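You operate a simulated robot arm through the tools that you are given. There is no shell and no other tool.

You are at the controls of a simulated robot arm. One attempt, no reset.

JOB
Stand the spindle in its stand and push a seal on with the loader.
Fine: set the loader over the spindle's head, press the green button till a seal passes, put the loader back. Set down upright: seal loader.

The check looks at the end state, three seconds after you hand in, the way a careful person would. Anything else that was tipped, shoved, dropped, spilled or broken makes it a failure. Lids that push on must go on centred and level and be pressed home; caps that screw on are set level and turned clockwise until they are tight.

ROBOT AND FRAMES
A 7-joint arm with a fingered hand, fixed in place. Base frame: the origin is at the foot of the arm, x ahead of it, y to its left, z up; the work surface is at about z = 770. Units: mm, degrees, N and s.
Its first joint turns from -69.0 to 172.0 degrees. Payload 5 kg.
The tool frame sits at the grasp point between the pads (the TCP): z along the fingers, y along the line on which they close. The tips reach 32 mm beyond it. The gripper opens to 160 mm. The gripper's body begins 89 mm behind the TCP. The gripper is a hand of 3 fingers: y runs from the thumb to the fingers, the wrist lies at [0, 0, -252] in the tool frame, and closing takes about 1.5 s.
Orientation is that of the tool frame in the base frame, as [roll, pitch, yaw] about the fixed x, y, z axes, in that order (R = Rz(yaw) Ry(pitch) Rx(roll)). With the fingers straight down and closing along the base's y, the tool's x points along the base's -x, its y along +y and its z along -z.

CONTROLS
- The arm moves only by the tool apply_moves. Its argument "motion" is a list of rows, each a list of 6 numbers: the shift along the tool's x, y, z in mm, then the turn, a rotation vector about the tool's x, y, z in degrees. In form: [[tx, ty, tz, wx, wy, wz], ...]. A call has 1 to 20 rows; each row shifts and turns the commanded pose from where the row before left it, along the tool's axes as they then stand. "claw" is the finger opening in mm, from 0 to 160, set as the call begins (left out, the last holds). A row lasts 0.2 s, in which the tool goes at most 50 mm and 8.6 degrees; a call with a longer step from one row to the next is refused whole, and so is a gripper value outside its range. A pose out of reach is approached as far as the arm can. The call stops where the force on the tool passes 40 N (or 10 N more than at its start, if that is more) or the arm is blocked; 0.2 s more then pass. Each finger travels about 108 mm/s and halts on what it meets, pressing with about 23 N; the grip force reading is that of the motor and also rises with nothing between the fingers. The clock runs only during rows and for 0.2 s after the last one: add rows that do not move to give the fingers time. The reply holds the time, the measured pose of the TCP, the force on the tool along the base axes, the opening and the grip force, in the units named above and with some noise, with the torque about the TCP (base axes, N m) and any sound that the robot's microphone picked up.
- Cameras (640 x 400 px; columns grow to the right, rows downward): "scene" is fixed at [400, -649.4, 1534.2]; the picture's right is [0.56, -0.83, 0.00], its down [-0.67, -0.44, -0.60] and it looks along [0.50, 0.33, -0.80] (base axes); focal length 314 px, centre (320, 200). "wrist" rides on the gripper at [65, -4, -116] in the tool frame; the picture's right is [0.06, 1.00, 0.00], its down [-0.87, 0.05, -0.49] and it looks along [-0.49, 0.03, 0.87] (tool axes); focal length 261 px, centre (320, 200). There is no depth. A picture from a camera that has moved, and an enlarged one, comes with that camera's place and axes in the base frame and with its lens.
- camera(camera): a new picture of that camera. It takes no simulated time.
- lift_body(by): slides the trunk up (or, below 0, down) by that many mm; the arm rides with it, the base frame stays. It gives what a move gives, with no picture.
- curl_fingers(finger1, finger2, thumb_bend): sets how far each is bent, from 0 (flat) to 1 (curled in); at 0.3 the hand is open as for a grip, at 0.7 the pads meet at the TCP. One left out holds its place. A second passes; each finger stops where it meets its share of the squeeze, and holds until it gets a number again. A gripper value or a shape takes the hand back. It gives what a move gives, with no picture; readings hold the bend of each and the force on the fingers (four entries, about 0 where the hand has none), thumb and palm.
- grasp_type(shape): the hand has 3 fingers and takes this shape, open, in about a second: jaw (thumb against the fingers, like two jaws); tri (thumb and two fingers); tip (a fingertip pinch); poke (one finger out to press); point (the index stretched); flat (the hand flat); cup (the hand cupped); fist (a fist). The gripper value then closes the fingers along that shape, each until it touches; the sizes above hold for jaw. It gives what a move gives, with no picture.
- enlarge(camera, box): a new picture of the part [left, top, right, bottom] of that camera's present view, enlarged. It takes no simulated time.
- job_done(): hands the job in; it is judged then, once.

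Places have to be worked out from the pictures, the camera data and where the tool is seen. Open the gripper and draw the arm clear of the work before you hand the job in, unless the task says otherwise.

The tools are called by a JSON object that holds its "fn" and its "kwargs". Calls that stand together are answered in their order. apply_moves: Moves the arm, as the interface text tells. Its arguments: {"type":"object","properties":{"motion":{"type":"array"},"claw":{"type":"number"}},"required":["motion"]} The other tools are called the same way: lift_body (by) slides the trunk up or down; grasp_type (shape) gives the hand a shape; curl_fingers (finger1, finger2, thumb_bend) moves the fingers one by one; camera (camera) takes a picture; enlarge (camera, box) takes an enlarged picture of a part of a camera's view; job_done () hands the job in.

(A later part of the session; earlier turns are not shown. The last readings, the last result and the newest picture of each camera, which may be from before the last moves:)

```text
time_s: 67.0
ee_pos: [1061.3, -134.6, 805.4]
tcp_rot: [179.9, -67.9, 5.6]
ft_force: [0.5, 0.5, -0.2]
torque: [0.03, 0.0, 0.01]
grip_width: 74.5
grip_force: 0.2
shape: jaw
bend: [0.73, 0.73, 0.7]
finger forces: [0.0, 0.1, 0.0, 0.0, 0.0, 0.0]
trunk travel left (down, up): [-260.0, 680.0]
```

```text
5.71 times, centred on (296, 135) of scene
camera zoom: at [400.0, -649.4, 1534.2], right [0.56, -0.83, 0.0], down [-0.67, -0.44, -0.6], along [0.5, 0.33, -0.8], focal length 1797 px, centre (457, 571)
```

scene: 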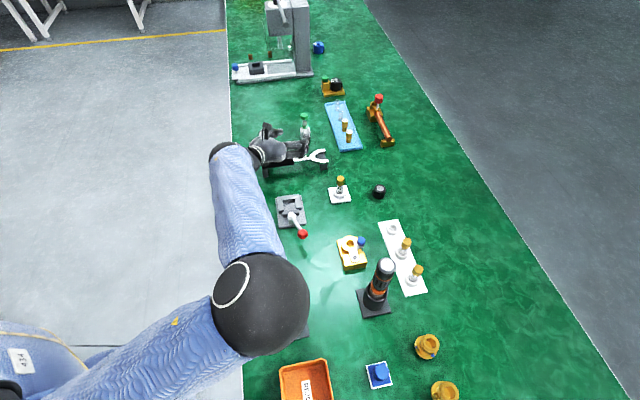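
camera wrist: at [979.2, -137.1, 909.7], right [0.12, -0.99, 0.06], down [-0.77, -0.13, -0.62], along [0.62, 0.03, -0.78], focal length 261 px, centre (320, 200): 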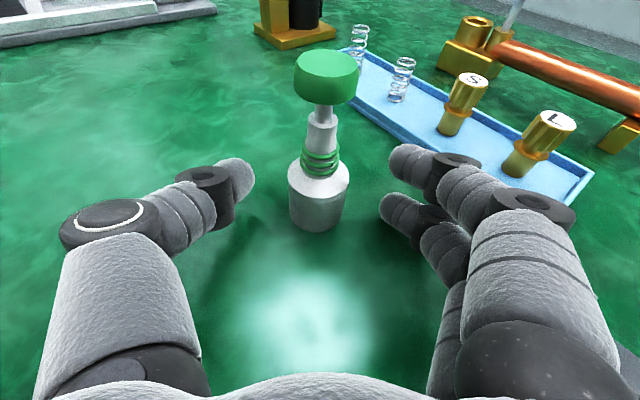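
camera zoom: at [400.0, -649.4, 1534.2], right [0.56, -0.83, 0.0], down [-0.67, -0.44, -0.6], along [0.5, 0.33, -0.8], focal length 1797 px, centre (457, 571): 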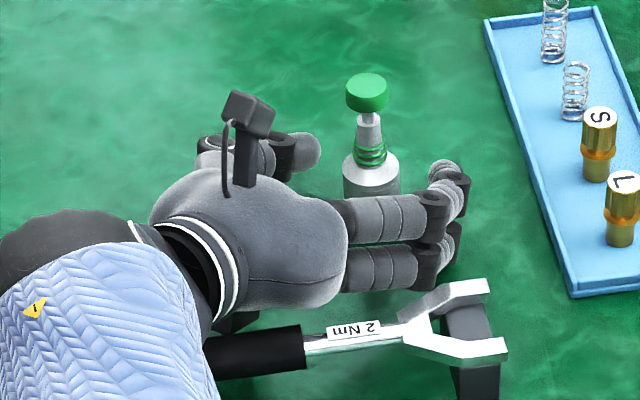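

The body is centred between the fingertips. I lower 1.5 mm and close on the body.

{"fn": "apply_moves", "kwargs": {"motion": [[-1.4, 0, 0.6, 0, 0, 0], [0, 0, 0, 0, 0, 0], [0, 0, 0, 0, 0, 0], [0, 0, 0, 0, 0, 0], [0, 0, 0, 0, 0, 0], [0, 0, 0, 0, 0, 0], [0, 0, 0, 0, 0, 0]], "claw": 20}}

{"fn": "enlarge", "kwargs": {"camera": "wrist", "box": [220, 40, 420, 260]}}

{"fn": "enlarge", "kwargs": {"camera": "scene", "box": [252, 100, 340, 170]}}

```text
time_s: 68.6
ee_pos: [1060.9, -133.7, 805.8]
tcp_rot: [179.8, -67.9, 5.6]
ft_force: [-0.7, 0.2, 6.7]
torque: [-0.08, -0.14, 0.01]
grip_width: 23.9
grip_force: 22.7
shape: jaw
bend: [0.73, 0.72, 0.71]
finger forces: [12.4, 11.5, 0.0, 0.0, 20.3, 0.1]
trunk travel left (down, up): [-260.0, 680.0]
```

```text
1.82 times, centred on (320, 150) of wrist
camera zoom: at [978.4, -136.6, 909.4], right [0.12, -0.99, 0.06], down [-0.77, -0.13, -0.62], along [0.62, 0.03, -0.78], focal length 474 px, centre (320, 291)
```

zoom: 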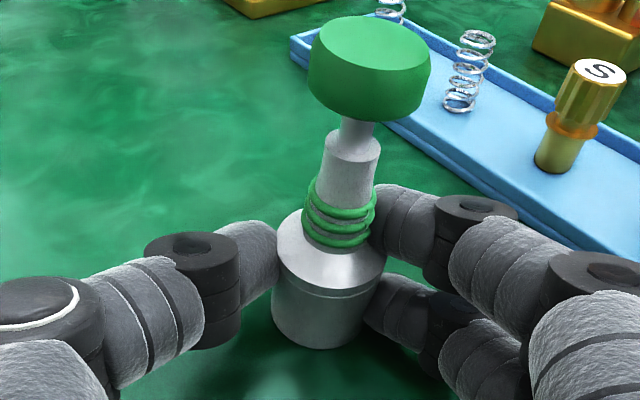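

```text
5.71 times, centred on (296, 135) of scene
camera zoom: at [400.0, -649.4, 1534.2], right [0.56, -0.83, 0.0], down [-0.67, -0.44, -0.6], along [0.5, 0.33, -0.8], focal length 1797 px, centre (457, 571)
```

zoom: 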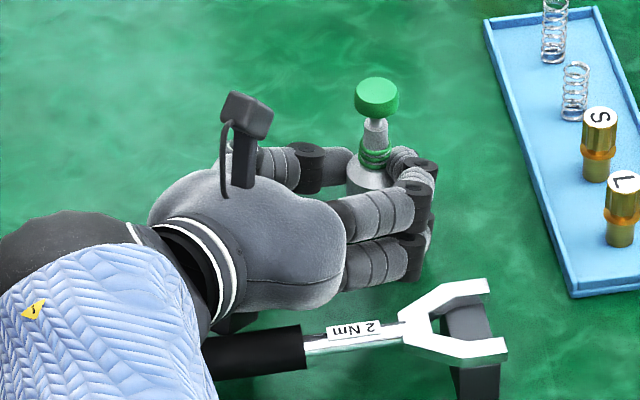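

The grip tilted the loader ~6° because the upper finger has no body to press on at that height. I release it, back off, and check that it settles upright.

{"fn": "apply_moves", "kwargs": {"motion": [[0, 0, 0, 0, 0, 0], [0, 0, 0, 0, 0, 0], [0, 0, 0, 0, 0, 0], [0, 0, 0, 0, 0, 0]], "claw": 75}}

{"fn": "camera", "kwargs": {"camera": "wrist"}}

```text
time_s: 69.6
ee_pos: [1060.8, -134.7, 805.6]
tcp_rot: [179.8, -68.0, 5.5]
ft_force: [0.4, -1.5, 0.0]
torque: [0.0, 0.04, 0.01]
grip_width: 74.5
grip_force: 0.0
shape: jaw
bend: [0.73, 0.73, 0.7]
finger forces: [0.2, 0.0, 0.0, 0.0, 0.0, 0.0]
trunk travel left (down, up): [-260.0, 680.0]
```

```text
taken
camera wrist: at [978.8, -136.7, 908.3], right [0.12, -0.99, 0.06], down [-0.77, -0.13, -0.62], along [0.62, 0.03, -0.78], focal length 261 px, centre (320, 200)
```

wrist: 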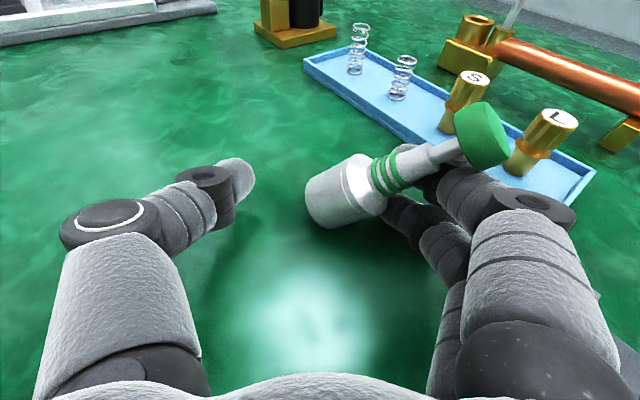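

The loader has tipped over and is leaning against the right fingers. I look closely before moving anything.

{"fn": "enlarge", "kwargs": {"camera": "wrist", "box": [270, 60, 560, 260]}}

{"fn": "enlarge", "kwargs": {"camera": "scene", "box": [270, 100, 358, 160]}}

```text
2.00 times, centred on (415, 160) of wrist
camera zoom: at [978.8, -136.7, 908.3], right [0.12, -0.99, 0.06], down [-0.77, -0.13, -0.62], along [0.62, 0.03, -0.78], focal length 521 px, centre (130, 280)
```

zoom: 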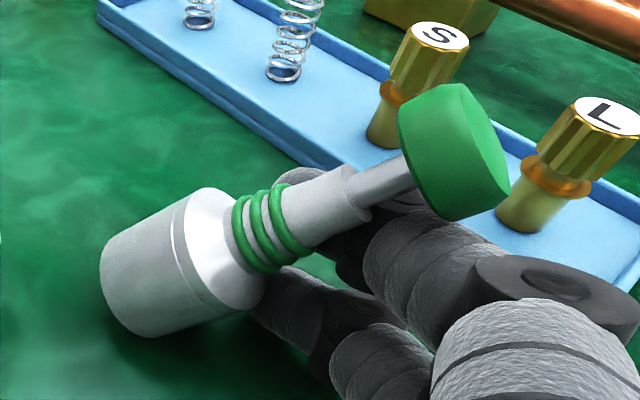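

```text
6.67 times, centred on (314, 130) of scene
camera zoom: at [400.0, -649.4, 1534.2], right [0.56, -0.83, 0.0], down [-0.67, -0.44, -0.6], along [0.5, 0.33, -0.8], focal length 2096 px, centre (360, 667)
```

zoom: 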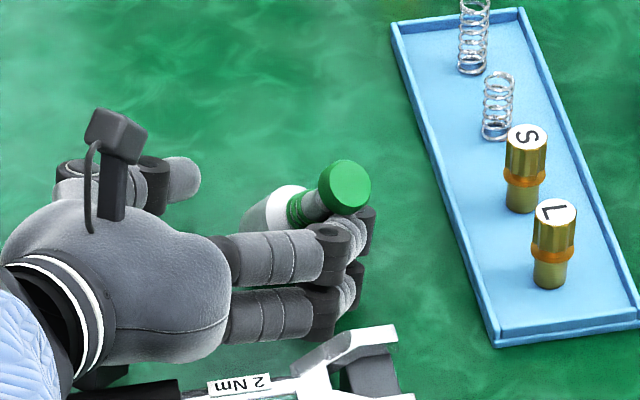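

The loader only leans on the right-hand fingers and touches nothing else. I'll right it gently: roll the hand about its axis (fingers up and leftwards) in small steps, raising slightly so the thumb stays clear of the bench.

{"fn": "apply_moves", "kwargs": {"motion": [[3, 0, 0, 0, 0, -4], [3, 0, 0, 0, 0, -4], [0, 0, 0, 0, 0, 0]]}}

{"fn": "camera", "kwargs": {"camera": "wrist"}}

{"fn": "enlarge", "kwargs": {"camera": "scene", "box": [270, 100, 358, 160]}}

```text
time_s: 70.4
ee_pos: [1062.8, -132.5, 810.0]
tcp_rot: [161.0, -66.6, 26.2]
ft_force: [-0.4, -0.7, 0.8]
torque: [0.01, 0.03, 0.01]
grip_width: 74.4
grip_force: 0.1
shape: jaw
bend: [0.73, 0.73, 0.7]
finger forces: [0.1, 0.1, 0.0, 0.0, 0.1, 0.0]
trunk travel left (down, up): [-260.0, 680.0]
```

```text
taken
camera wrist: at [978.9, -126.9, 912.6], right [0.17, -0.97, 0.19], down [-0.76, -0.25, -0.6], along [0.63, -0.04, -0.77], focal length 261 px, centre (320, 200)
```

wrist: 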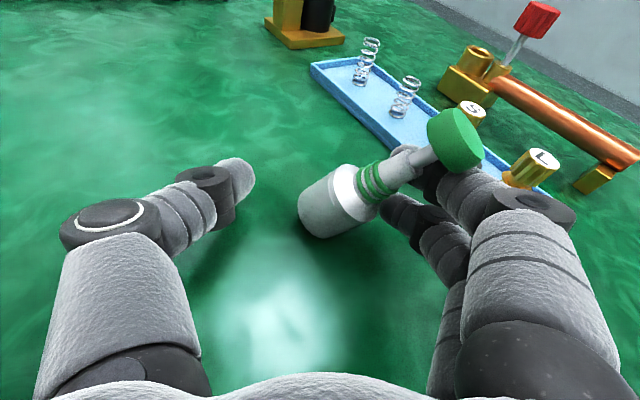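

```text
6.67 times, centred on (314, 130) of scene
camera zoom: at [400.0, -649.4, 1534.2], right [0.56, -0.83, 0.0], down [-0.67, -0.44, -0.6], along [0.5, 0.33, -0.8], focal length 2096 px, centre (360, 667)
```

zoom: 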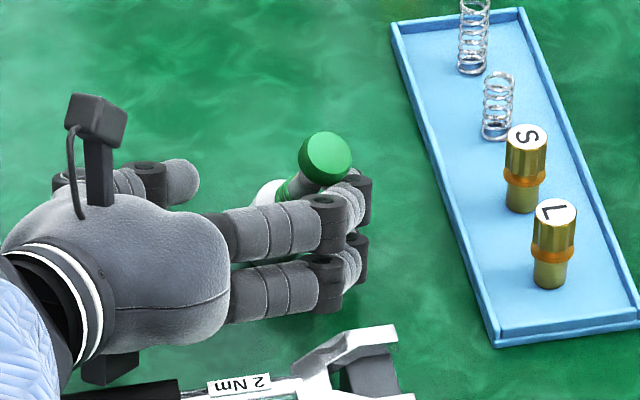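

It is coming up with the finger. I continue rolling and moving slightly left/up.

{"fn": "apply_moves", "kwargs": {"motion": [[3, -1.5, 0, 0, 0, -4], [3, -1.5, 0, 0, 0, -4], [3, -1.5, 0, 0, 0, -4], [0, 0, 0, 0, 0, 0]]}}

{"fn": "camera", "kwargs": {"camera": "wrist"}}

{"fn": "enlarge", "kwargs": {"camera": "scene", "box": [270, 100, 358, 160]}}

```text
time_s: 71.4
ee_pos: [1065.5, -126.5, 818.7]
tcp_rot: [139.6, -60.6, 49.6]
ft_force: [-0.3, -0.6, 0.9]
torque: [0.0, 0.03, 0.02]
grip_width: 74.5
grip_force: 0.1
shape: jaw
bend: [0.73, 0.73, 0.7]
finger forces: [0.0, 0.1, 0.1, 0.0, 0.0, 0.0]
trunk travel left (down, up): [-260.0, 680.0]
```

```text
taken
camera wrist: at [979.2, -107.9, 916.7], right [0.24, -0.9, 0.37], down [-0.72, -0.42, -0.55], along [0.65, -0.14, -0.74], focal length 261 px, centre (320, 200)
```

wrist: 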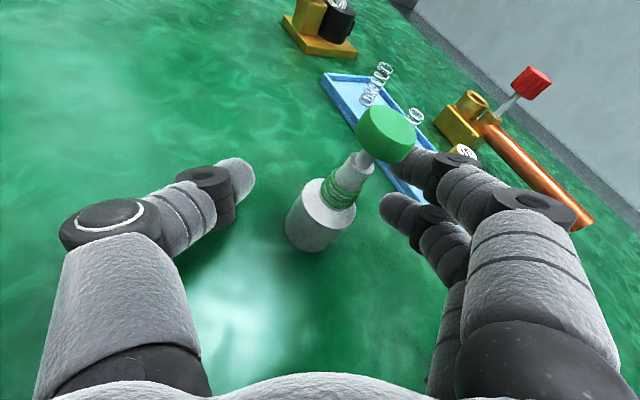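

```text
6.67 times, centred on (314, 130) of scene
camera zoom: at [400.0, -649.4, 1534.2], right [0.56, -0.83, 0.0], down [-0.67, -0.44, -0.6], along [0.5, 0.33, -0.8], focal length 2096 px, centre (360, 667)
```

zoom: 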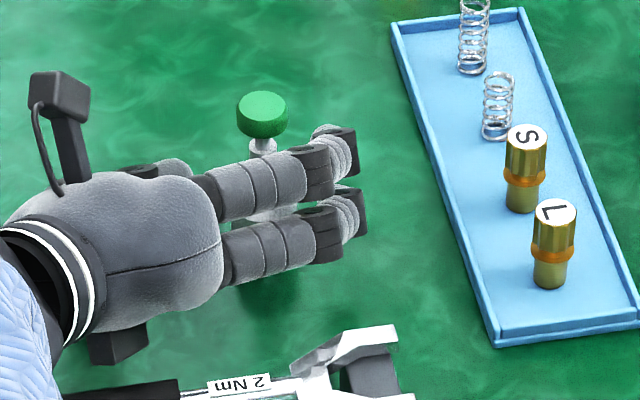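

The loader appears to have come back upright (the picture is rolled ~34°). I zoom to confirm.

{"fn": "enlarge", "kwargs": {"camera": "wrist", "box": [250, 90, 450, 270]}}

{"fn": "enlarge", "kwargs": {"camera": "scene", "box": [285, 105, 335, 140]}}

```text
2.22 times, centred on (350, 180) of wrist
camera zoom: at [979.2, -107.9, 916.7], right [0.24, -0.9, 0.37], down [-0.72, -0.42, -0.55], along [0.65, -0.14, -0.74], focal length 579 px, centre (253, 244)
```

zoom: 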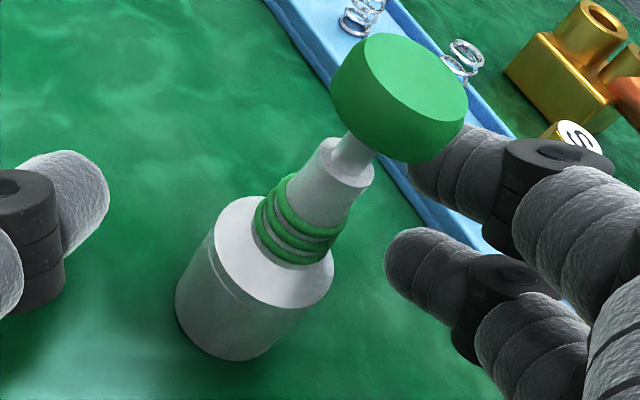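

```text
11.43 times, centred on (310, 122) of scene
camera zoom: at [400.0, -649.4, 1534.2], right [0.56, -0.83, 0.0], down [-0.67, -0.44, -0.6], along [0.5, 0.33, -0.8], focal length 3594 px, centre (434, 1086)
```

zoom: 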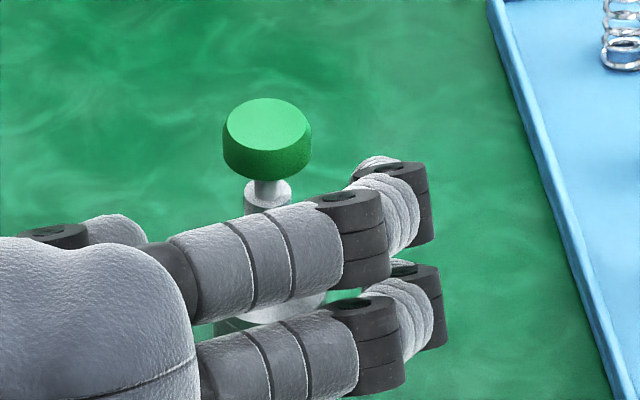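

The loader is upright again at about (1078,-137). I back straight out along the tool axis without touching it.

{"fn": "apply_moves", "kwargs": {"motion": [[0, 0, -15, 0, 0, 0], [0, 0, -20, 0, 0, 0], [0, 0, -20, 0, 0, 0], [0, 0, -20, 0, 0, 0], [0, 0, 0, 0, 0, 0]]}}

{"fn": "camera", "kwargs": {"camera": "wrist"}}

{"fn": "enlarge", "kwargs": {"camera": "scene", "box": [270, 100, 358, 160]}}

```text
time_s: 72.6
ee_pos: [996.3, -132.8, 846.3]
tcp_rot: [139.7, -60.5, 49.5]
ft_force: [-0.2, -0.1, -0.5]
torque: [-0.03, 0.01, 0.0]
grip_width: 74.4
grip_force: 0.1
shape: jaw
bend: [0.73, 0.73, 0.7]
finger forces: [0.0, 0.1, 0.0, 0.0, 0.0, 0.0]
trunk travel left (down, up): [-260.0, 680.0]
```

```text
taken
camera wrist: at [909.8, -114.4, 944.4], right [0.24, -0.9, 0.37], down [-0.72, -0.42, -0.55], along [0.65, -0.14, -0.74], focal length 261 px, centre (320, 200)
```

wrist: 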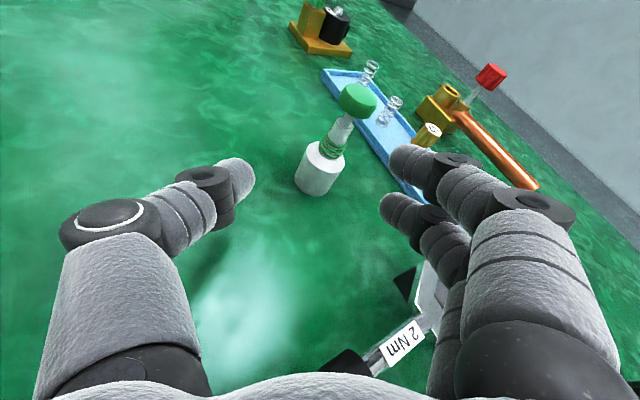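

```text
6.67 times, centred on (314, 130) of scene
camera zoom: at [400.0, -649.4, 1534.2], right [0.56, -0.83, 0.0], down [-0.67, -0.44, -0.6], along [0.5, 0.33, -0.8], focal length 2096 px, centre (360, 667)
```

zoom: 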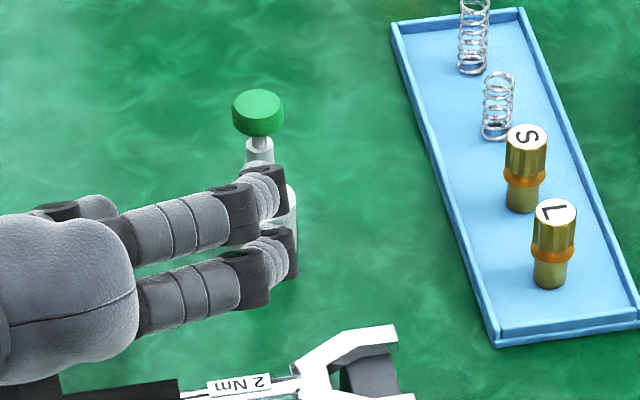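

Good recovery: the loader stands upright again. I raise the hand, undo the roll, and then test other hand shapes (tri / tip) in free air to find a grip that suits the short body.

{"fn": "apply_moves", "kwargs": {"motion": [[34.5, 12.8, -15, 0, 0, 0], [34.5, 12.8, -15, 0, 0, 0], [0, 0, 0, 0, 0, 6.7], [0, 0, 0, 0, 0, 6.7], [0, 0, 0, 0, 0, 6.6], [0, 0, 0, 0, 0, 0]]}}

{"fn": "grasp_type", "kwargs": {"shape": "tri"}}

{"fn": "apply_moves", "kwargs": {"motion": [[0, 0, 0, 0, 0, 0], [0, 0, 0, 0, 0, 0], [0, 0, 0, 0, 0, 0], [0, 0, 0, 0, 0, 0], [0, 0, 0, 0, 0, 0]], "claw": 35}}

{"fn": "camera", "kwargs": {"camera": "wrist"}}

```text
time_s: 74.0
ee_pos: [996.7, -133.6, 925.9]
tcp_rot: [-179.9, -67.9, 5.3]
ft_force: [0.7, 1.0, 0.0]
torque: [-0.01, 0.02, -0.02]
grip_width: 74.5
grip_force: 0.1
shape: jaw
bend: [0.73, 0.73, 0.7]
finger forces: [0.0, 0.1, 0.0, 0.0, 0.0, 0.1]
trunk travel left (down, up): [-260.0, 680.0]
```

```text
time_s: 74.9
ee_pos: [995.3, -134.6, 925.2]
tcp_rot: [179.8, -67.9, 5.6]
ft_force: [0.1, 0.9, 0.3]
torque: [0.02, 0.04, 0.0]
grip_width: 159.9
grip_force: 0.1
shape: tri
bend: [0.3, 0.3, 0.3]
finger forces: [0.0, 0.1, 0.1, 0.0, 0.0, 0.0]
trunk travel left (down, up): [-260.0, 680.0]
```

```text
time_s: 76.1
ee_pos: [996.3, -133.4, 924.8]
tcp_rot: [179.7, -67.8, 5.5]
ft_force: [-0.4, -0.2, -0.4]
torque: [0.02, 0.0, -0.01]
grip_width: 35.5
grip_force: 0.0
shape: tri
bend: [0.73, 0.73, 0.7]
finger forces: [0.0, 0.0, 0.1, 0.0, 0.1, 0.0]
trunk travel left (down, up): [-260.0, 680.0]
```

```text
taken
camera wrist: at [913.7, -136.7, 1028.8], right [0.12, -0.99, 0.06], down [-0.77, -0.13, -0.62], along [0.62, 0.03, -0.78], focal length 261 px, centre (320, 200)
```

wrist: 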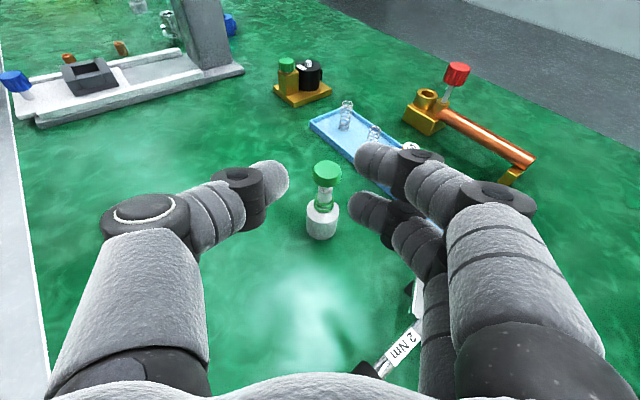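

'tri' looks identical to 'jaw'. I try 'tip'.

{"fn": "grasp_type", "kwargs": {"shape": "tip"}}

{"fn": "camera", "kwargs": {"camera": "wrist"}}

{"fn": "apply_moves", "kwargs": {"motion": [[0, 0, 0, 0, 0, 0], [0, 0, 0, 0, 0, 0], [0, 0, 0, 0, 0, 0], [0, 0, 0, 0, 0, 0], [0, 0, 0, 0, 0, 0]], "claw": 30}}

{"fn": "camera", "kwargs": {"camera": "wrist"}}

```text
time_s: 77.0
ee_pos: [996.0, -133.2, 925.4]
tcp_rot: [179.8, -67.9, 5.4]
ft_force: [1.0, 0.7, 0.5]
torque: [0.02, 0.02, 0.0]
grip_width: 159.8
grip_force: 0.0
shape: tip
bend: [0.3, 0.3, 0.3]
finger forces: [0.0, 0.0, 0.0, 0.0, 0.0, 0.0]
trunk travel left (down, up): [-260.0, 680.0]
```

```text
taken
camera wrist: at [913.7, -136.7, 1028.8], right [0.12, -0.99, 0.06], down [-0.77, -0.13, -0.62], along [0.62, 0.03, -0.78], focal length 261 px, centre (320, 200)
```

wrist: 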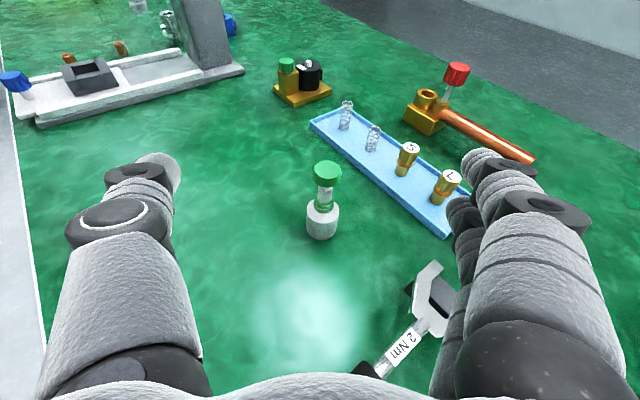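

```text
time_s: 78.2
ee_pos: [996.5, -132.4, 925.2]
tcp_rot: [179.9, -68.0, 5.5]
ft_force: [-0.2, 0.0, -0.5]
torque: [0.01, 0.0, -0.02]
grip_width: 30.6
grip_force: 0.1
shape: tip
bend: [0.73, 0.73, 0.7]
finger forces: [0.0, 0.1, 0.0, 0.0, 0.1, 0.0]
trunk travel left (down, up): [-260.0, 680.0]
```

```text
taken
camera wrist: at [913.7, -136.8, 1028.8], right [0.12, -0.99, 0.06], down [-0.77, -0.13, -0.62], along [0.62, 0.03, -0.78], focal length 261 px, centre (320, 200)
```

wrist: 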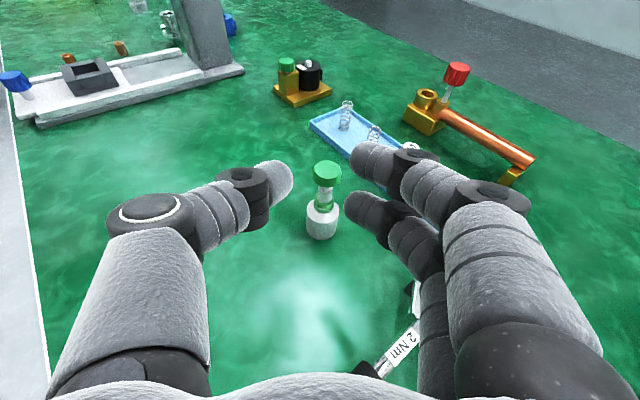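

All pinch shapes look alike, so I test individual finger control: one finger kept open, the other and the thumb partly closed.

{"fn": "curl_fingers", "kwargs": {"finger1": 0.2, "finger2": 0.55, "thumb_bend": 0.55}}

{"fn": "camera", "kwargs": {"camera": "wrist"}}

```text
time_s: 79.2
ee_pos: [996.7, -133.6, 924.4]
tcp_rot: [179.8, -67.9, 5.5]
ft_force: [0.8, 0.5, -0.4]
torque: [-0.01, 0.02, 0.0]
grip_width: 129.8
grip_force: 0.1
shape: fingers
bend: [0.2, 0.55, 0.55]
finger forces: [0.1, 0.0, 0.0, 0.1, 0.1, 0.0]
trunk travel left (down, up): [-260.0, 680.0]
```

```text
taken
camera wrist: at [913.7, -136.7, 1028.8], right [0.12, -0.99, 0.06], down [-0.77, -0.13, -0.62], along [0.62, 0.03, -0.78], focal length 261 px, centre (320, 200)
```

wrist: 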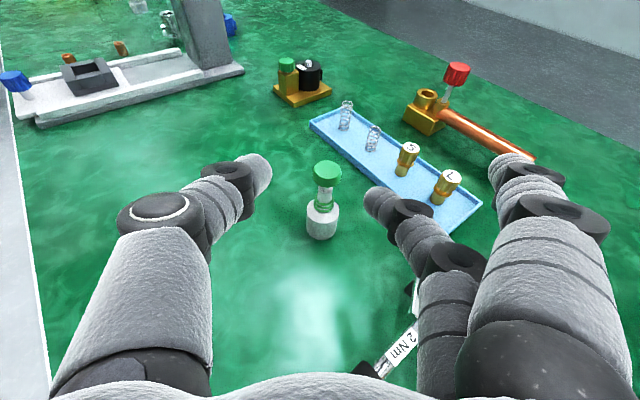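

finger1 is the upper finger, finger2 the lower one. So I can pinch the body with just thumb + finger2, rolling the hand ~21° so those two are level. I re-measure the loader from here.

{"fn": "enlarge", "kwargs": {"camera": "wrist", "box": [272, 145, 368, 245]}}

{"fn": "enlarge", "kwargs": {"camera": "scene", "box": [282, 100, 338, 145]}}

```text
4.00 times, centred on (320, 195) of wrist
camera zoom: at [913.7, -136.7, 1028.8], right [0.12, -0.99, 0.06], down [-0.77, -0.13, -0.62], along [0.62, 0.03, -0.78], focal length 1043 px, centre (320, 220)
```

zoom: 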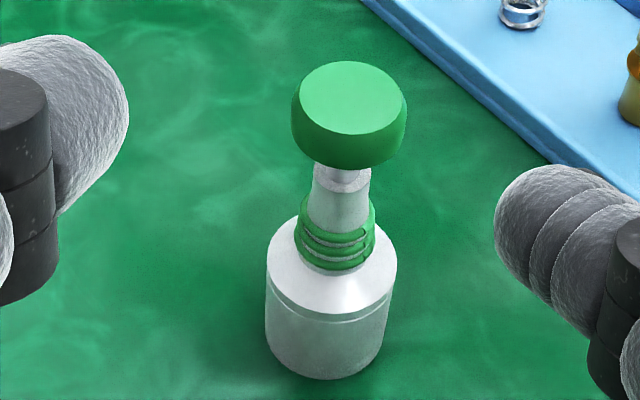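

```text
8.89 times, centred on (310, 122) of scene
camera zoom: at [400.0, -649.4, 1534.2], right [0.56, -0.83, 0.0], down [-0.67, -0.44, -0.6], along [0.5, 0.33, -0.8], focal length 2795 px, centre (409, 889)
```

zoom: 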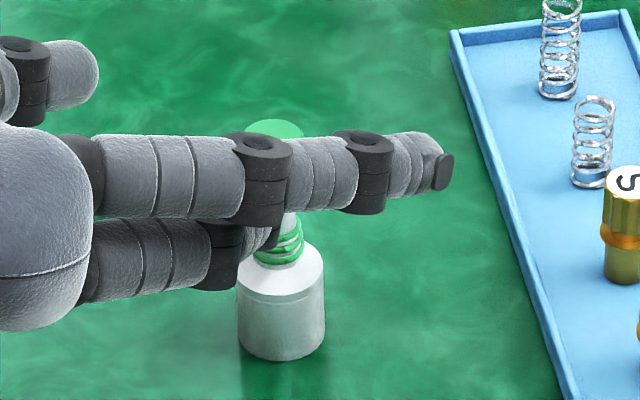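

The loader stands at about (1080,-134) with three seals still on. I open thumb/finger2 wide, keep finger1 away, roll the hand 21°, and move to 80 mm behind it.

{"fn": "curl_fingers", "kwargs": {"finger1": 0.1, "finger2": 0.5, "thumb_bend": 0.5}}

{"fn": "apply_moves", "kwargs": {"motion": [[0, 0, 0, 0, 0, -7], [0, 0, 0, 0, 0, -7], [0, 0, 0, 0, 0, -7], [-27, -8.2, 6.7, 0, 0, 0], [-27, -8.2, 6.7, 0, 0, 0], [-27, -8.2, 6.7, 0, 0, 0], [0, 0, 0, 0, 0, 0]]}}

{"fn": "camera", "kwargs": {"camera": "wrist"}}

{"fn": "camera", "kwargs": {"camera": "scene"}}

```text
time_s: 80.2
ee_pos: [995.5, -133.1, 924.1]
tcp_rot: [179.8, -67.9, 5.5]
ft_force: [-0.1, -0.5, 0.0]
torque: [0.02, 0.02, -0.02]
grip_width: 152.9
grip_force: 0.0
shape: fingers
bend: [0.1, 0.5, 0.5]
finger forces: [0.0, 0.0, 0.0, 0.0, 0.0, 0.0]
trunk travel left (down, up): [-260.0, 680.0]
```

```text
time_s: 81.8
ee_pos: [984.0, -141.8, 840.5]
tcp_rot: [138.5, -59.8, 51.1]
ft_force: [0.3, 0.4, -1.1]
torque: [0.04, 0.02, 0.0]
grip_width: 152.9
grip_force: 0.1
shape: fingers
bend: [0.1, 0.5, 0.5]
finger forces: [0.0, 0.1, 0.1, 0.1, 0.0, 0.1]
trunk travel left (down, up): [-260.0, 680.0]
```

```text
taken
camera wrist: at [897.4, -122.4, 938.5], right [0.24, -0.89, 0.39], down [-0.72, -0.43, -0.55], along [0.66, -0.14, -0.74], focal length 261 px, centre (320, 200)
```

wrist: 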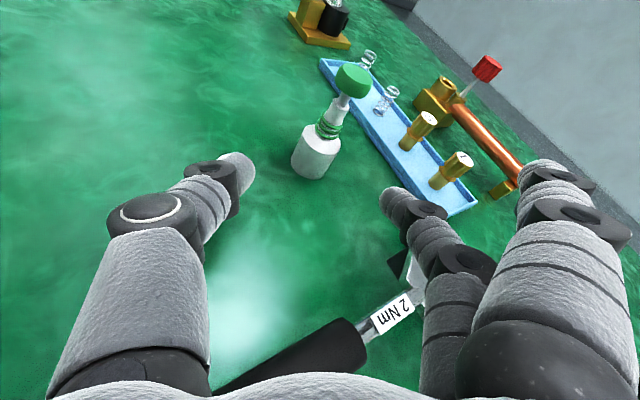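

```text
taken
```

scene: 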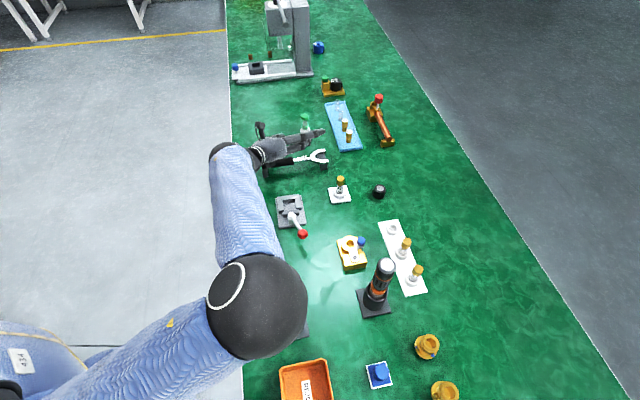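

Lined up; I zoom in to fine-tune lateral alignment before advancing.

{"fn": "enlarge", "kwargs": {"camera": "wrist", "box": [220, 50, 420, 230]}}

```text
2.22 times, centred on (320, 140) of wrist
camera zoom: at [897.4, -122.4, 938.5], right [0.24, -0.89, 0.39], down [-0.72, -0.43, -0.55], along [0.66, -0.14, -0.74], focal length 579 px, centre (320, 333)
```

zoom: 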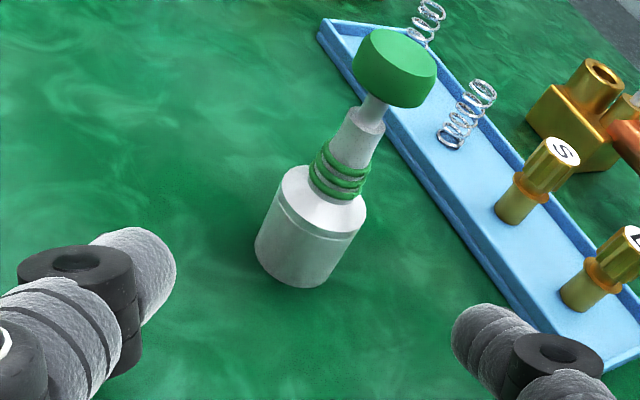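

Alignment matches my model exactly. I advance 80 mm so that thumb and lower finger flank the body at mid-height.

{"fn": "apply_moves", "kwargs": {"motion": [[-0.1, -0.35, 16.1, 0, 0, 0], [-0.1, -0.35, 16.1, 0, 0, 0], [-0.1, -0.35, 16.1, 0, 0, 0], [-0.1, -0.35, 16.1, 0, 0, 0], [-0.1, -0.35, 16.1, 0, 0, 0], [0, 0, 0, 0, 0, 0]]}}

{"fn": "camera", "kwargs": {"camera": "wrist"}}

{"fn": "enlarge", "kwargs": {"camera": "scene", "box": [260, 100, 348, 160]}}

```text
time_s: 83.2
ee_pos: [1058.5, -133.0, 810.1]
tcp_rot: [138.4, -59.9, 51.2]
ft_force: [-2.1, 1.2, 7.7]
torque: [0.41, -0.14, 0.12]
grip_width: 152.4
grip_force: 4.3
shape: fingers
bend: [0.1, 0.5, 0.5]
finger forces: [0.1, 0.0, 0.0, 0.1, 7.3, 0.0]
trunk travel left (down, up): [-260.0, 680.0]
```

```text
taken
camera wrist: at [971.2, -113.2, 908.3], right [0.24, -0.89, 0.39], down [-0.72, -0.43, -0.55], along [0.66, -0.14, -0.74], focal length 261 px, centre (320, 200)
```

wrist: 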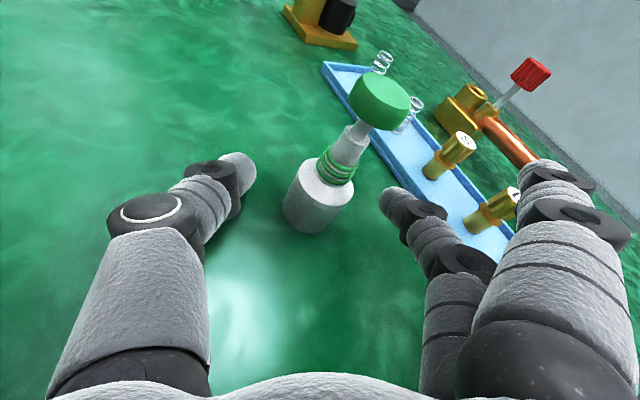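

```text
6.67 times, centred on (304, 130) of scene
camera zoom: at [400.0, -649.4, 1534.2], right [0.56, -0.83, 0.0], down [-0.67, -0.44, -0.6], along [0.5, 0.33, -0.8], focal length 2096 px, centre (427, 667)
```

zoom: 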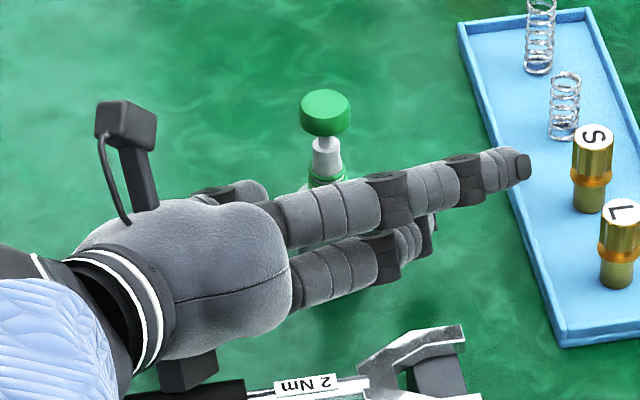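

The thumb knuckle brushes the bench (7 N) at this roll. I raise a few millimetres, reduce the roll to ~12°, then settle at the target height.

{"fn": "apply_moves", "kwargs": {"motion": [[5.2, 2.0, -2.25, 0, 0, 0], [0, 0, 0, 0, 0, 4.5], [0, 0, 0, 0, 0, 4.5], [-3.6, 0.2, 1.9, 0, 0, 0], [0, 0, 0, 0, 0, 0]]}}

{"fn": "camera", "kwargs": {"camera": "wrist"}}

{"fn": "enlarge", "kwargs": {"camera": "scene", "box": [260, 100, 348, 160]}}

```text
time_s: 84.4
ee_pos: [1058.3, -134.0, 810.5]
tcp_rot: [152.8, -65.0, 34.9]
ft_force: [0.1, 0.6, 0.0]
torque: [-0.02, 0.02, -0.01]
grip_width: 152.9
grip_force: 0.0
shape: fingers
bend: [0.1, 0.5, 0.5]
finger forces: [0.0, 0.0, 0.0, 0.2, 0.0, 0.1]
trunk travel left (down, up): [-260.0, 680.0]
```

```text
taken
camera wrist: at [973.9, -123.7, 912.1], right [0.19, -0.95, 0.25], down [-0.75, -0.31, -0.59], along [0.64, -0.07, -0.77], focal length 261 px, centre (320, 200)
```

wrist: 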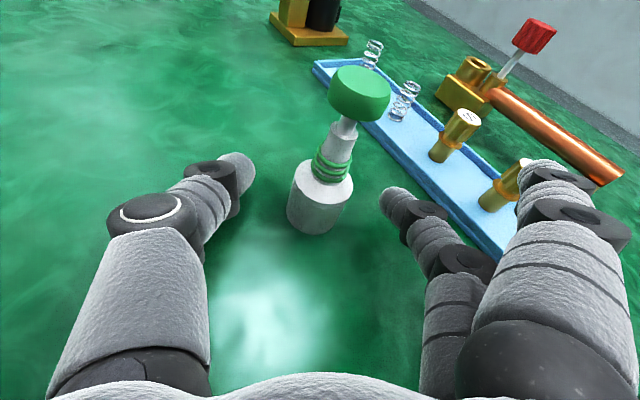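

```text
6.67 times, centred on (304, 130) of scene
camera zoom: at [400.0, -649.4, 1534.2], right [0.56, -0.83, 0.0], down [-0.67, -0.44, -0.6], along [0.5, 0.33, -0.8], focal length 2096 px, centre (427, 667)
```

zoom: 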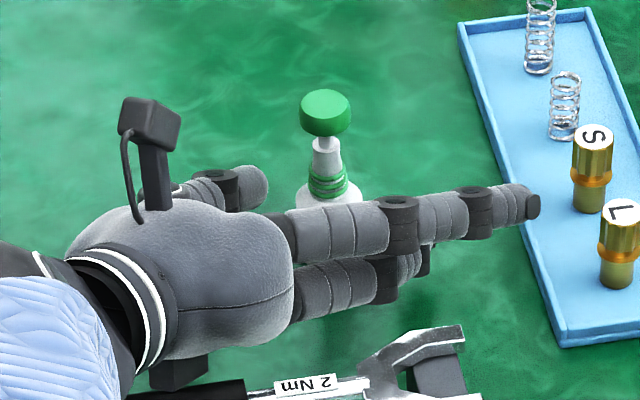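

Contact-free, and the body sits exactly at the computed pinch point. I close thumb and finger2 partway first.

{"fn": "curl_fingers", "kwargs": {"finger2": 0.58, "thumb_bend": 0.58}}

{"fn": "enlarge", "kwargs": {"camera": "wrist", "box": [220, 50, 420, 250]}}

```text
time_s: 85.4
ee_pos: [1059.4, -133.7, 811.1]
tcp_rot: [152.8, -64.9, 34.9]
ft_force: [-0.6, -0.9, 0.2]
torque: [0.0, 0.0, -0.02]
grip_width: 139.2
grip_force: 0.1
shape: fingers
bend: [0.1, 0.57, 0.57]
finger forces: [0.0, 0.0, 0.0, 0.0, 0.0, 0.0]
trunk travel left (down, up): [-260.0, 680.0]
```

```text
2.00 times, centred on (320, 150) of wrist
camera zoom: at [973.9, -123.7, 912.3], right [0.19, -0.95, 0.25], down [-0.75, -0.31, -0.59], along [0.64, -0.07, -0.77], focal length 521 px, centre (320, 300)
```

zoom: 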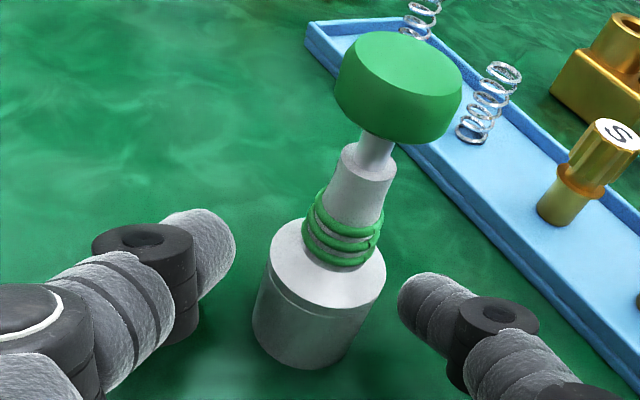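

Nearly symmetric gaps. I close the pinch gently in two steps.

{"fn": "curl_fingers", "kwargs": {"finger2": 0.63, "thumb_bend": 0.63}}

{"fn": "enlarge", "kwargs": {"camera": "wrist", "box": [220, 50, 420, 250]}}

```text
time_s: 86.4
ee_pos: [1059.0, -133.3, 810.6]
tcp_rot: [152.9, -65.0, 34.8]
ft_force: [0.1, 0.1, -0.2]
torque: [-0.04, -0.03, -0.01]
grip_width: 128.0
grip_force: 0.6
shape: fingers
bend: [0.1, 0.62, 0.63]
finger forces: [0.0, 0.5, 0.0, 0.1, 0.7, 0.1]
trunk travel left (down, up): [-260.0, 680.0]
```

```text
2.00 times, centred on (320, 150) of wrist
camera zoom: at [973.9, -123.7, 912.2], right [0.19, -0.95, 0.25], down [-0.75, -0.31, -0.59], along [0.64, -0.07, -0.77], focal length 521 px, centre (320, 300)
```

zoom: 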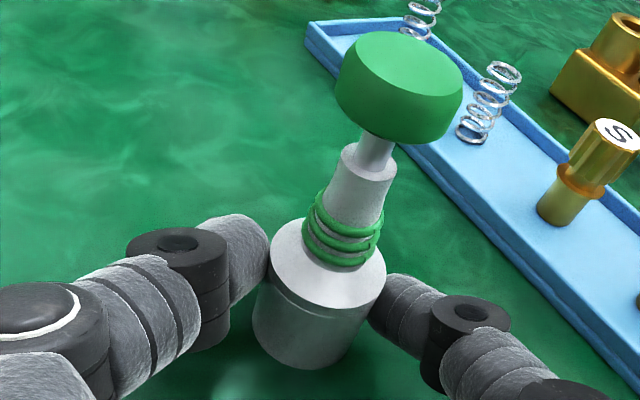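

Both just touch and the loader hasn't moved. I squeeze.

{"fn": "curl_fingers", "kwargs": {"finger2": 0.7, "thumb_bend": 0.7}}

{"fn": "enlarge", "kwargs": {"camera": "wrist", "box": [220, 50, 420, 250]}}

{"fn": "enlarge", "kwargs": {"camera": "scene", "box": [260, 100, 348, 160]}}

```text
time_s: 87.4
ee_pos: [1058.8, -133.3, 811.5]
tcp_rot: [152.8, -65.0, 34.9]
ft_force: [-0.2, 0.1, 0.8]
torque: [-0.04, 0.0, -0.01]
grip_width: 122.2
grip_force: 9.3
shape: fingers
bend: [0.1, 0.62, 0.68]
finger forces: [0.1, 9.2, 0.0, 0.0, 8.7, 0.0]
trunk travel left (down, up): [-260.0, 680.0]
```

```text
2.00 times, centred on (320, 150) of wrist
camera zoom: at [973.9, -123.7, 912.2], right [0.19, -0.95, 0.25], down [-0.75, -0.31, -0.59], along [0.64, -0.07, -0.77], focal length 521 px, centre (320, 300)
```

zoom: 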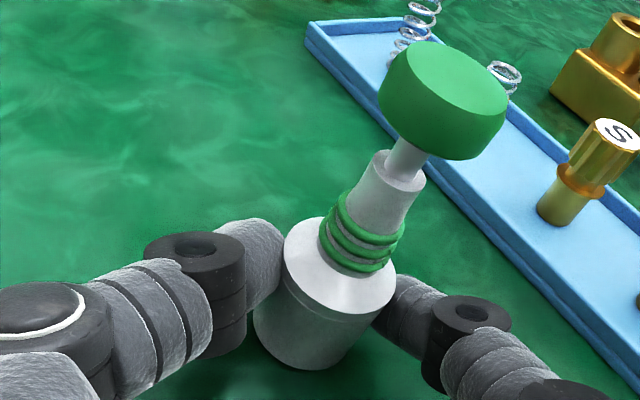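

```text
6.67 times, centred on (304, 130) of scene
camera zoom: at [400.0, -649.4, 1534.2], right [0.56, -0.83, 0.0], down [-0.67, -0.44, -0.6], along [0.5, 0.33, -0.8], focal length 2096 px, centre (427, 667)
```

zoom: 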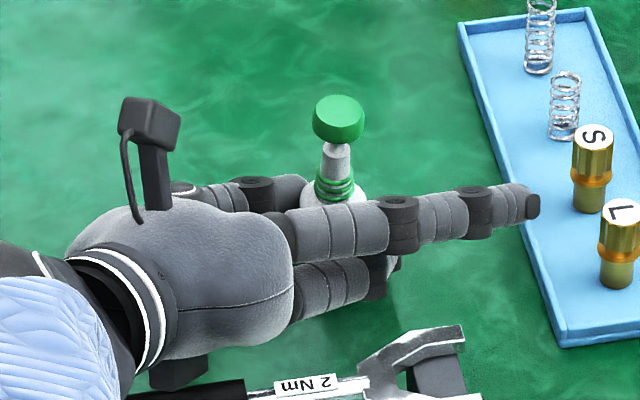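

The thumb pressed a bit higher than the finger, tilting the loader ~7° to the right, but the pinch is firm (9 N each). I lift slightly; then I can cancel the tilt by rolling the hand.

{"fn": "apply_moves", "kwargs": {"motion": [[4.5, 1, -1.9, 0, 0, 0], [9.1, 1.9, -3.7, 0, 0, 0], [9.1, 1.9, -3.7, 0, 0, 0], [9.1, 1.9, -3.7, 0, 0, 0], [0, 0, 0, 0, 0, 0]]}}

{"fn": "enlarge", "kwargs": {"camera": "wrist", "box": [220, 50, 420, 250]}}

{"fn": "enlarge", "kwargs": {"camera": "scene", "box": [260, 90, 348, 150]}}

```text
time_s: 88.6
ee_pos: [1059.6, -133.0, 846.7]
tcp_rot: [152.9, -64.8, 34.9]
ft_force: [0.6, 0.8, -0.8]
torque: [0.04, 0.0, 0.02]
grip_width: 122.3
grip_force: 8.5
shape: fingers
bend: [0.1, 0.62, 0.68]
finger forces: [0.0, 9.1, 0.0, 0.0, 8.6, 0.0]
trunk travel left (down, up): [-260.0, 680.0]
```

```text
2.00 times, centred on (320, 150) of wrist
camera zoom: at [974.0, -123.8, 947.4], right [0.19, -0.95, 0.25], down [-0.75, -0.31, -0.59], along [0.64, -0.07, -0.77], focal length 521 px, centre (320, 300)
```

zoom: 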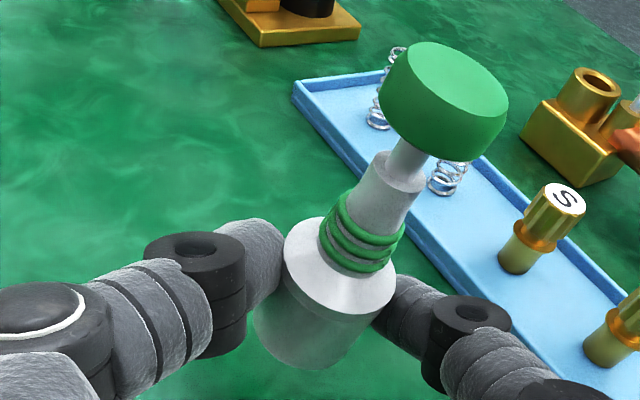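

```text
6.67 times, centred on (304, 120) of scene
camera zoom: at [400.0, -649.4, 1534.2], right [0.56, -0.83, 0.0], down [-0.67, -0.44, -0.6], along [0.5, 0.33, -0.8], focal length 2096 px, centre (427, 733)
```

zoom: 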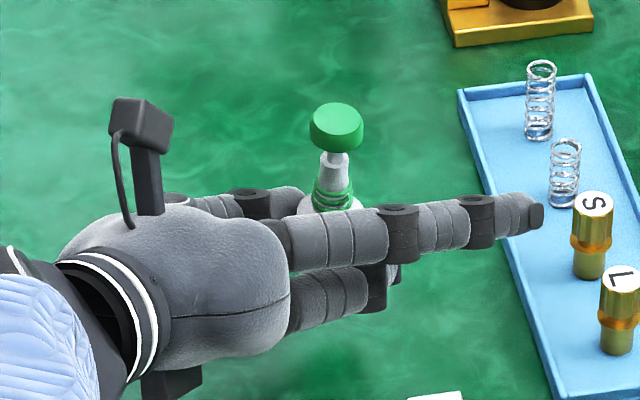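

Stable after lifting. Now I raise another 70 mm and roll the hand −7° to bring the loader vertical.

{"fn": "apply_moves", "kwargs": {"motion": [[21.2, 4.5, -8.7, 0, 0, 0], [21.2, 4.5, -8.7, 0, 0, 0], [21.2, 4.5, -8.7, 0, 0, 0], [0, 0, 0, 0, 0, -3.5], [0, 0, 0, 0, 0, -3.5], [0, 0, 0, 0, 0, 0]]}}

{"fn": "camera", "kwargs": {"camera": "wrist"}}

{"fn": "enlarge", "kwargs": {"camera": "scene", "box": [270, 75, 340, 130]}}

```text
time_s: 90.0
ee_pos: [1058.4, -134.2, 916.2]
tcp_rot: [141.2, -61.0, 48.0]
ft_force: [0.5, -0.3, -0.8]
torque: [-0.03, 0.02, 0.04]
grip_width: 122.3
grip_force: 8.9
shape: fingers
bend: [0.1, 0.62, 0.68]
finger forces: [0.0, 9.0, 0.1, 0.0, 8.8, 0.0]
trunk travel left (down, up): [-260.0, 680.0]
```

```text
taken
camera wrist: at [973.0, -116.2, 1015.2], right [0.23, -0.91, 0.36], down [-0.72, -0.4, -0.56], along [0.65, -0.13, -0.75], focal length 261 px, centre (320, 200)
```

wrist: 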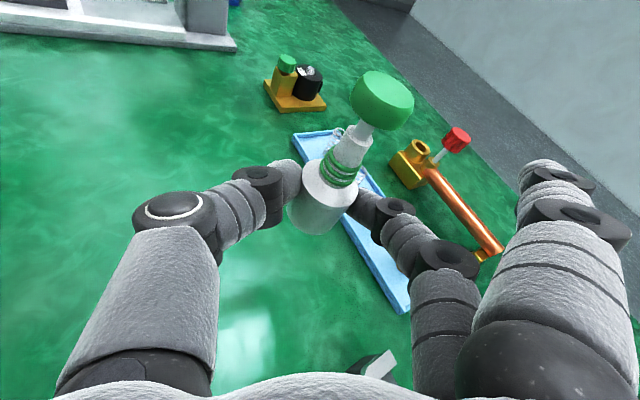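

```text
7.27 times, centred on (305, 102) of scene
camera zoom: at [400.0, -649.4, 1534.2], right [0.56, -0.83, 0.0], down [-0.67, -0.44, -0.6], along [0.5, 0.33, -0.8], focal length 2287 px, centre (429, 909)
```

zoom: 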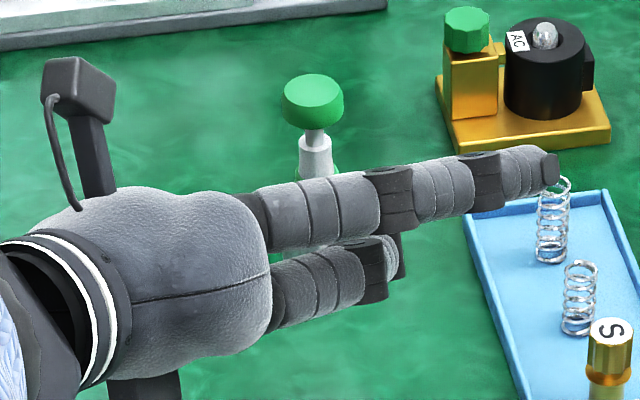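

In the scene view the loader now looks vertical. I zoom the wrist view to check the tilt in the other plane.

{"fn": "enlarge", "kwargs": {"camera": "wrist", "box": [250, 50, 450, 250]}}

{"fn": "enlarge", "kwargs": {"camera": "scene", "box": [290, 80, 320, 110]}}

```text
2.00 times, centred on (350, 150) of wrist
camera zoom: at [973.0, -116.2, 1015.2], right [0.23, -0.91, 0.36], down [-0.72, -0.4, -0.56], along [0.65, -0.13, -0.75], focal length 521 px, centre (260, 300)
```

zoom: 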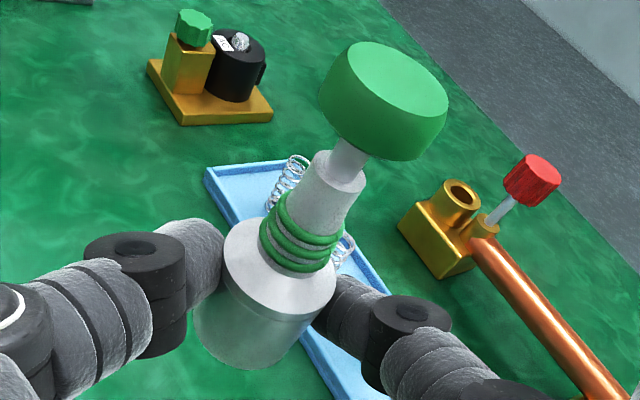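

```text
13.33 times, centred on (305, 95) of scene
camera zoom: at [400.0, -649.4, 1534.2], right [0.56, -0.83, 0.0], down [-0.67, -0.44, -0.6], along [0.5, 0.33, -0.8], focal length 4192 px, centre (520, 1600)
```

zoom: 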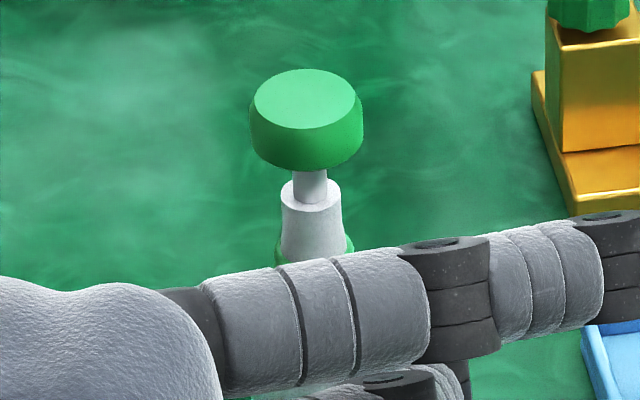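

The loader is vertical within ~1°, axis about (22,-3) from the TCP. I carry it over toward the spindle, with its bottom well above the spindle head.

{"fn": "apply_moves", "kwargs": {"motion": [[-6.1, 9.4, -8.4, 0, 0, 0], [-12.24, 18.87, -16.85, 0, 0, 0], [-12.24, 18.87, -16.85, 0, 0, 0], [-12.24, 18.87, -16.85, 0, 0, 0], [-12.24, 18.87, -16.85, 0, 0, 0], [-12.24, 18.87, -16.85, 0, 0, 0], [-12.24, 18.87, -16.85, 0, 0, 0], [-12.24, 18.87, -16.85, 0, 0, 0], [-12.24, 18.87, -16.85, 0, 0, 0], [-12.24, 18.87, -16.85, 0, 0, 0], [-6.1, 9.4, -8.4, 0, 0, 0], [0, 0, 0, 0, 0, 0]]}}

{"fn": "camera", "kwargs": {"camera": "wrist"}}

{"fn": "camera", "kwargs": {"camera": "scene"}}

```text
time_s: 92.6
ee_pos: [902.8, -366.4, 930.1]
tcp_rot: [141.1, -61.1, 47.9]
ft_force: [1.1, -0.1, -0.9]
torque: [-0.02, -0.02, -0.02]
grip_width: 122.3
grip_force: 8.5
shape: fingers
bend: [0.1, 0.62, 0.68]
finger forces: [0.1, 8.8, 0.1, 0.0, 8.7, 0.1]
trunk travel left (down, up): [-260.0, 680.0]
```

```text
taken
camera wrist: at [816.8, -349.3, 1028.8], right [0.23, -0.91, 0.36], down [-0.72, -0.4, -0.56], along [0.65, -0.13, -0.75], focal length 261 px, centre (320, 200)
```

wrist: 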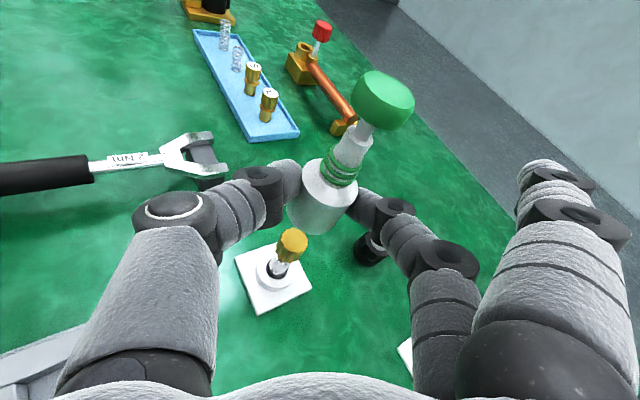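

```text
taken
```

scene: 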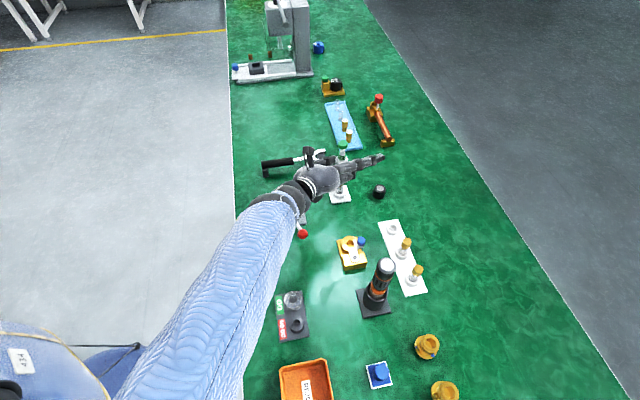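

I zoom to measure the spindle head relative to the loader above it.

{"fn": "enlarge", "kwargs": {"camera": "wrist", "box": [210, 140, 370, 320]}}

{"fn": "enlarge", "kwargs": {"camera": "scene", "box": [305, 130, 385, 210]}}

```text
2.22 times, centred on (290, 230) of wrist
camera zoom: at [816.8, -349.3, 1028.8], right [0.23, -0.91, 0.36], down [-0.72, -0.4, -0.56], along [0.65, -0.13, -0.75], focal length 579 px, centre (387, 133)
```

zoom: 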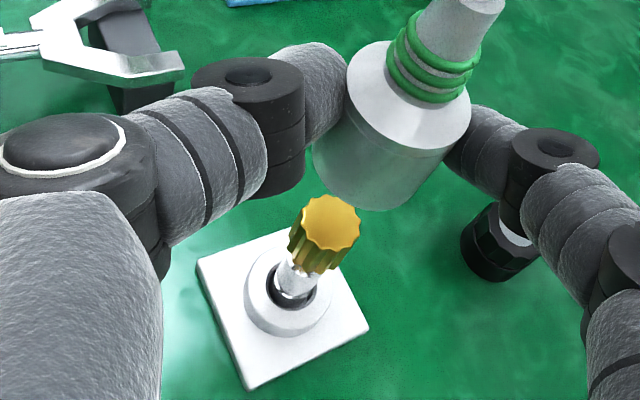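

```text
5.00 times, centred on (345, 170) of scene
camera zoom: at [400.0, -649.4, 1534.2], right [0.56, -0.83, 0.0], down [-0.67, -0.44, -0.6], along [0.5, 0.33, -0.8], focal length 1572 px, centre (195, 350)
```

zoom: 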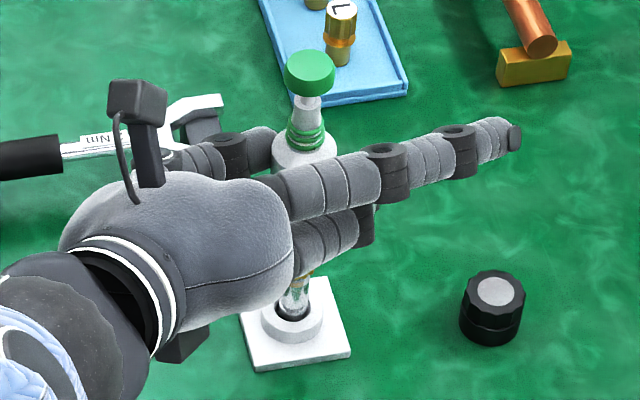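

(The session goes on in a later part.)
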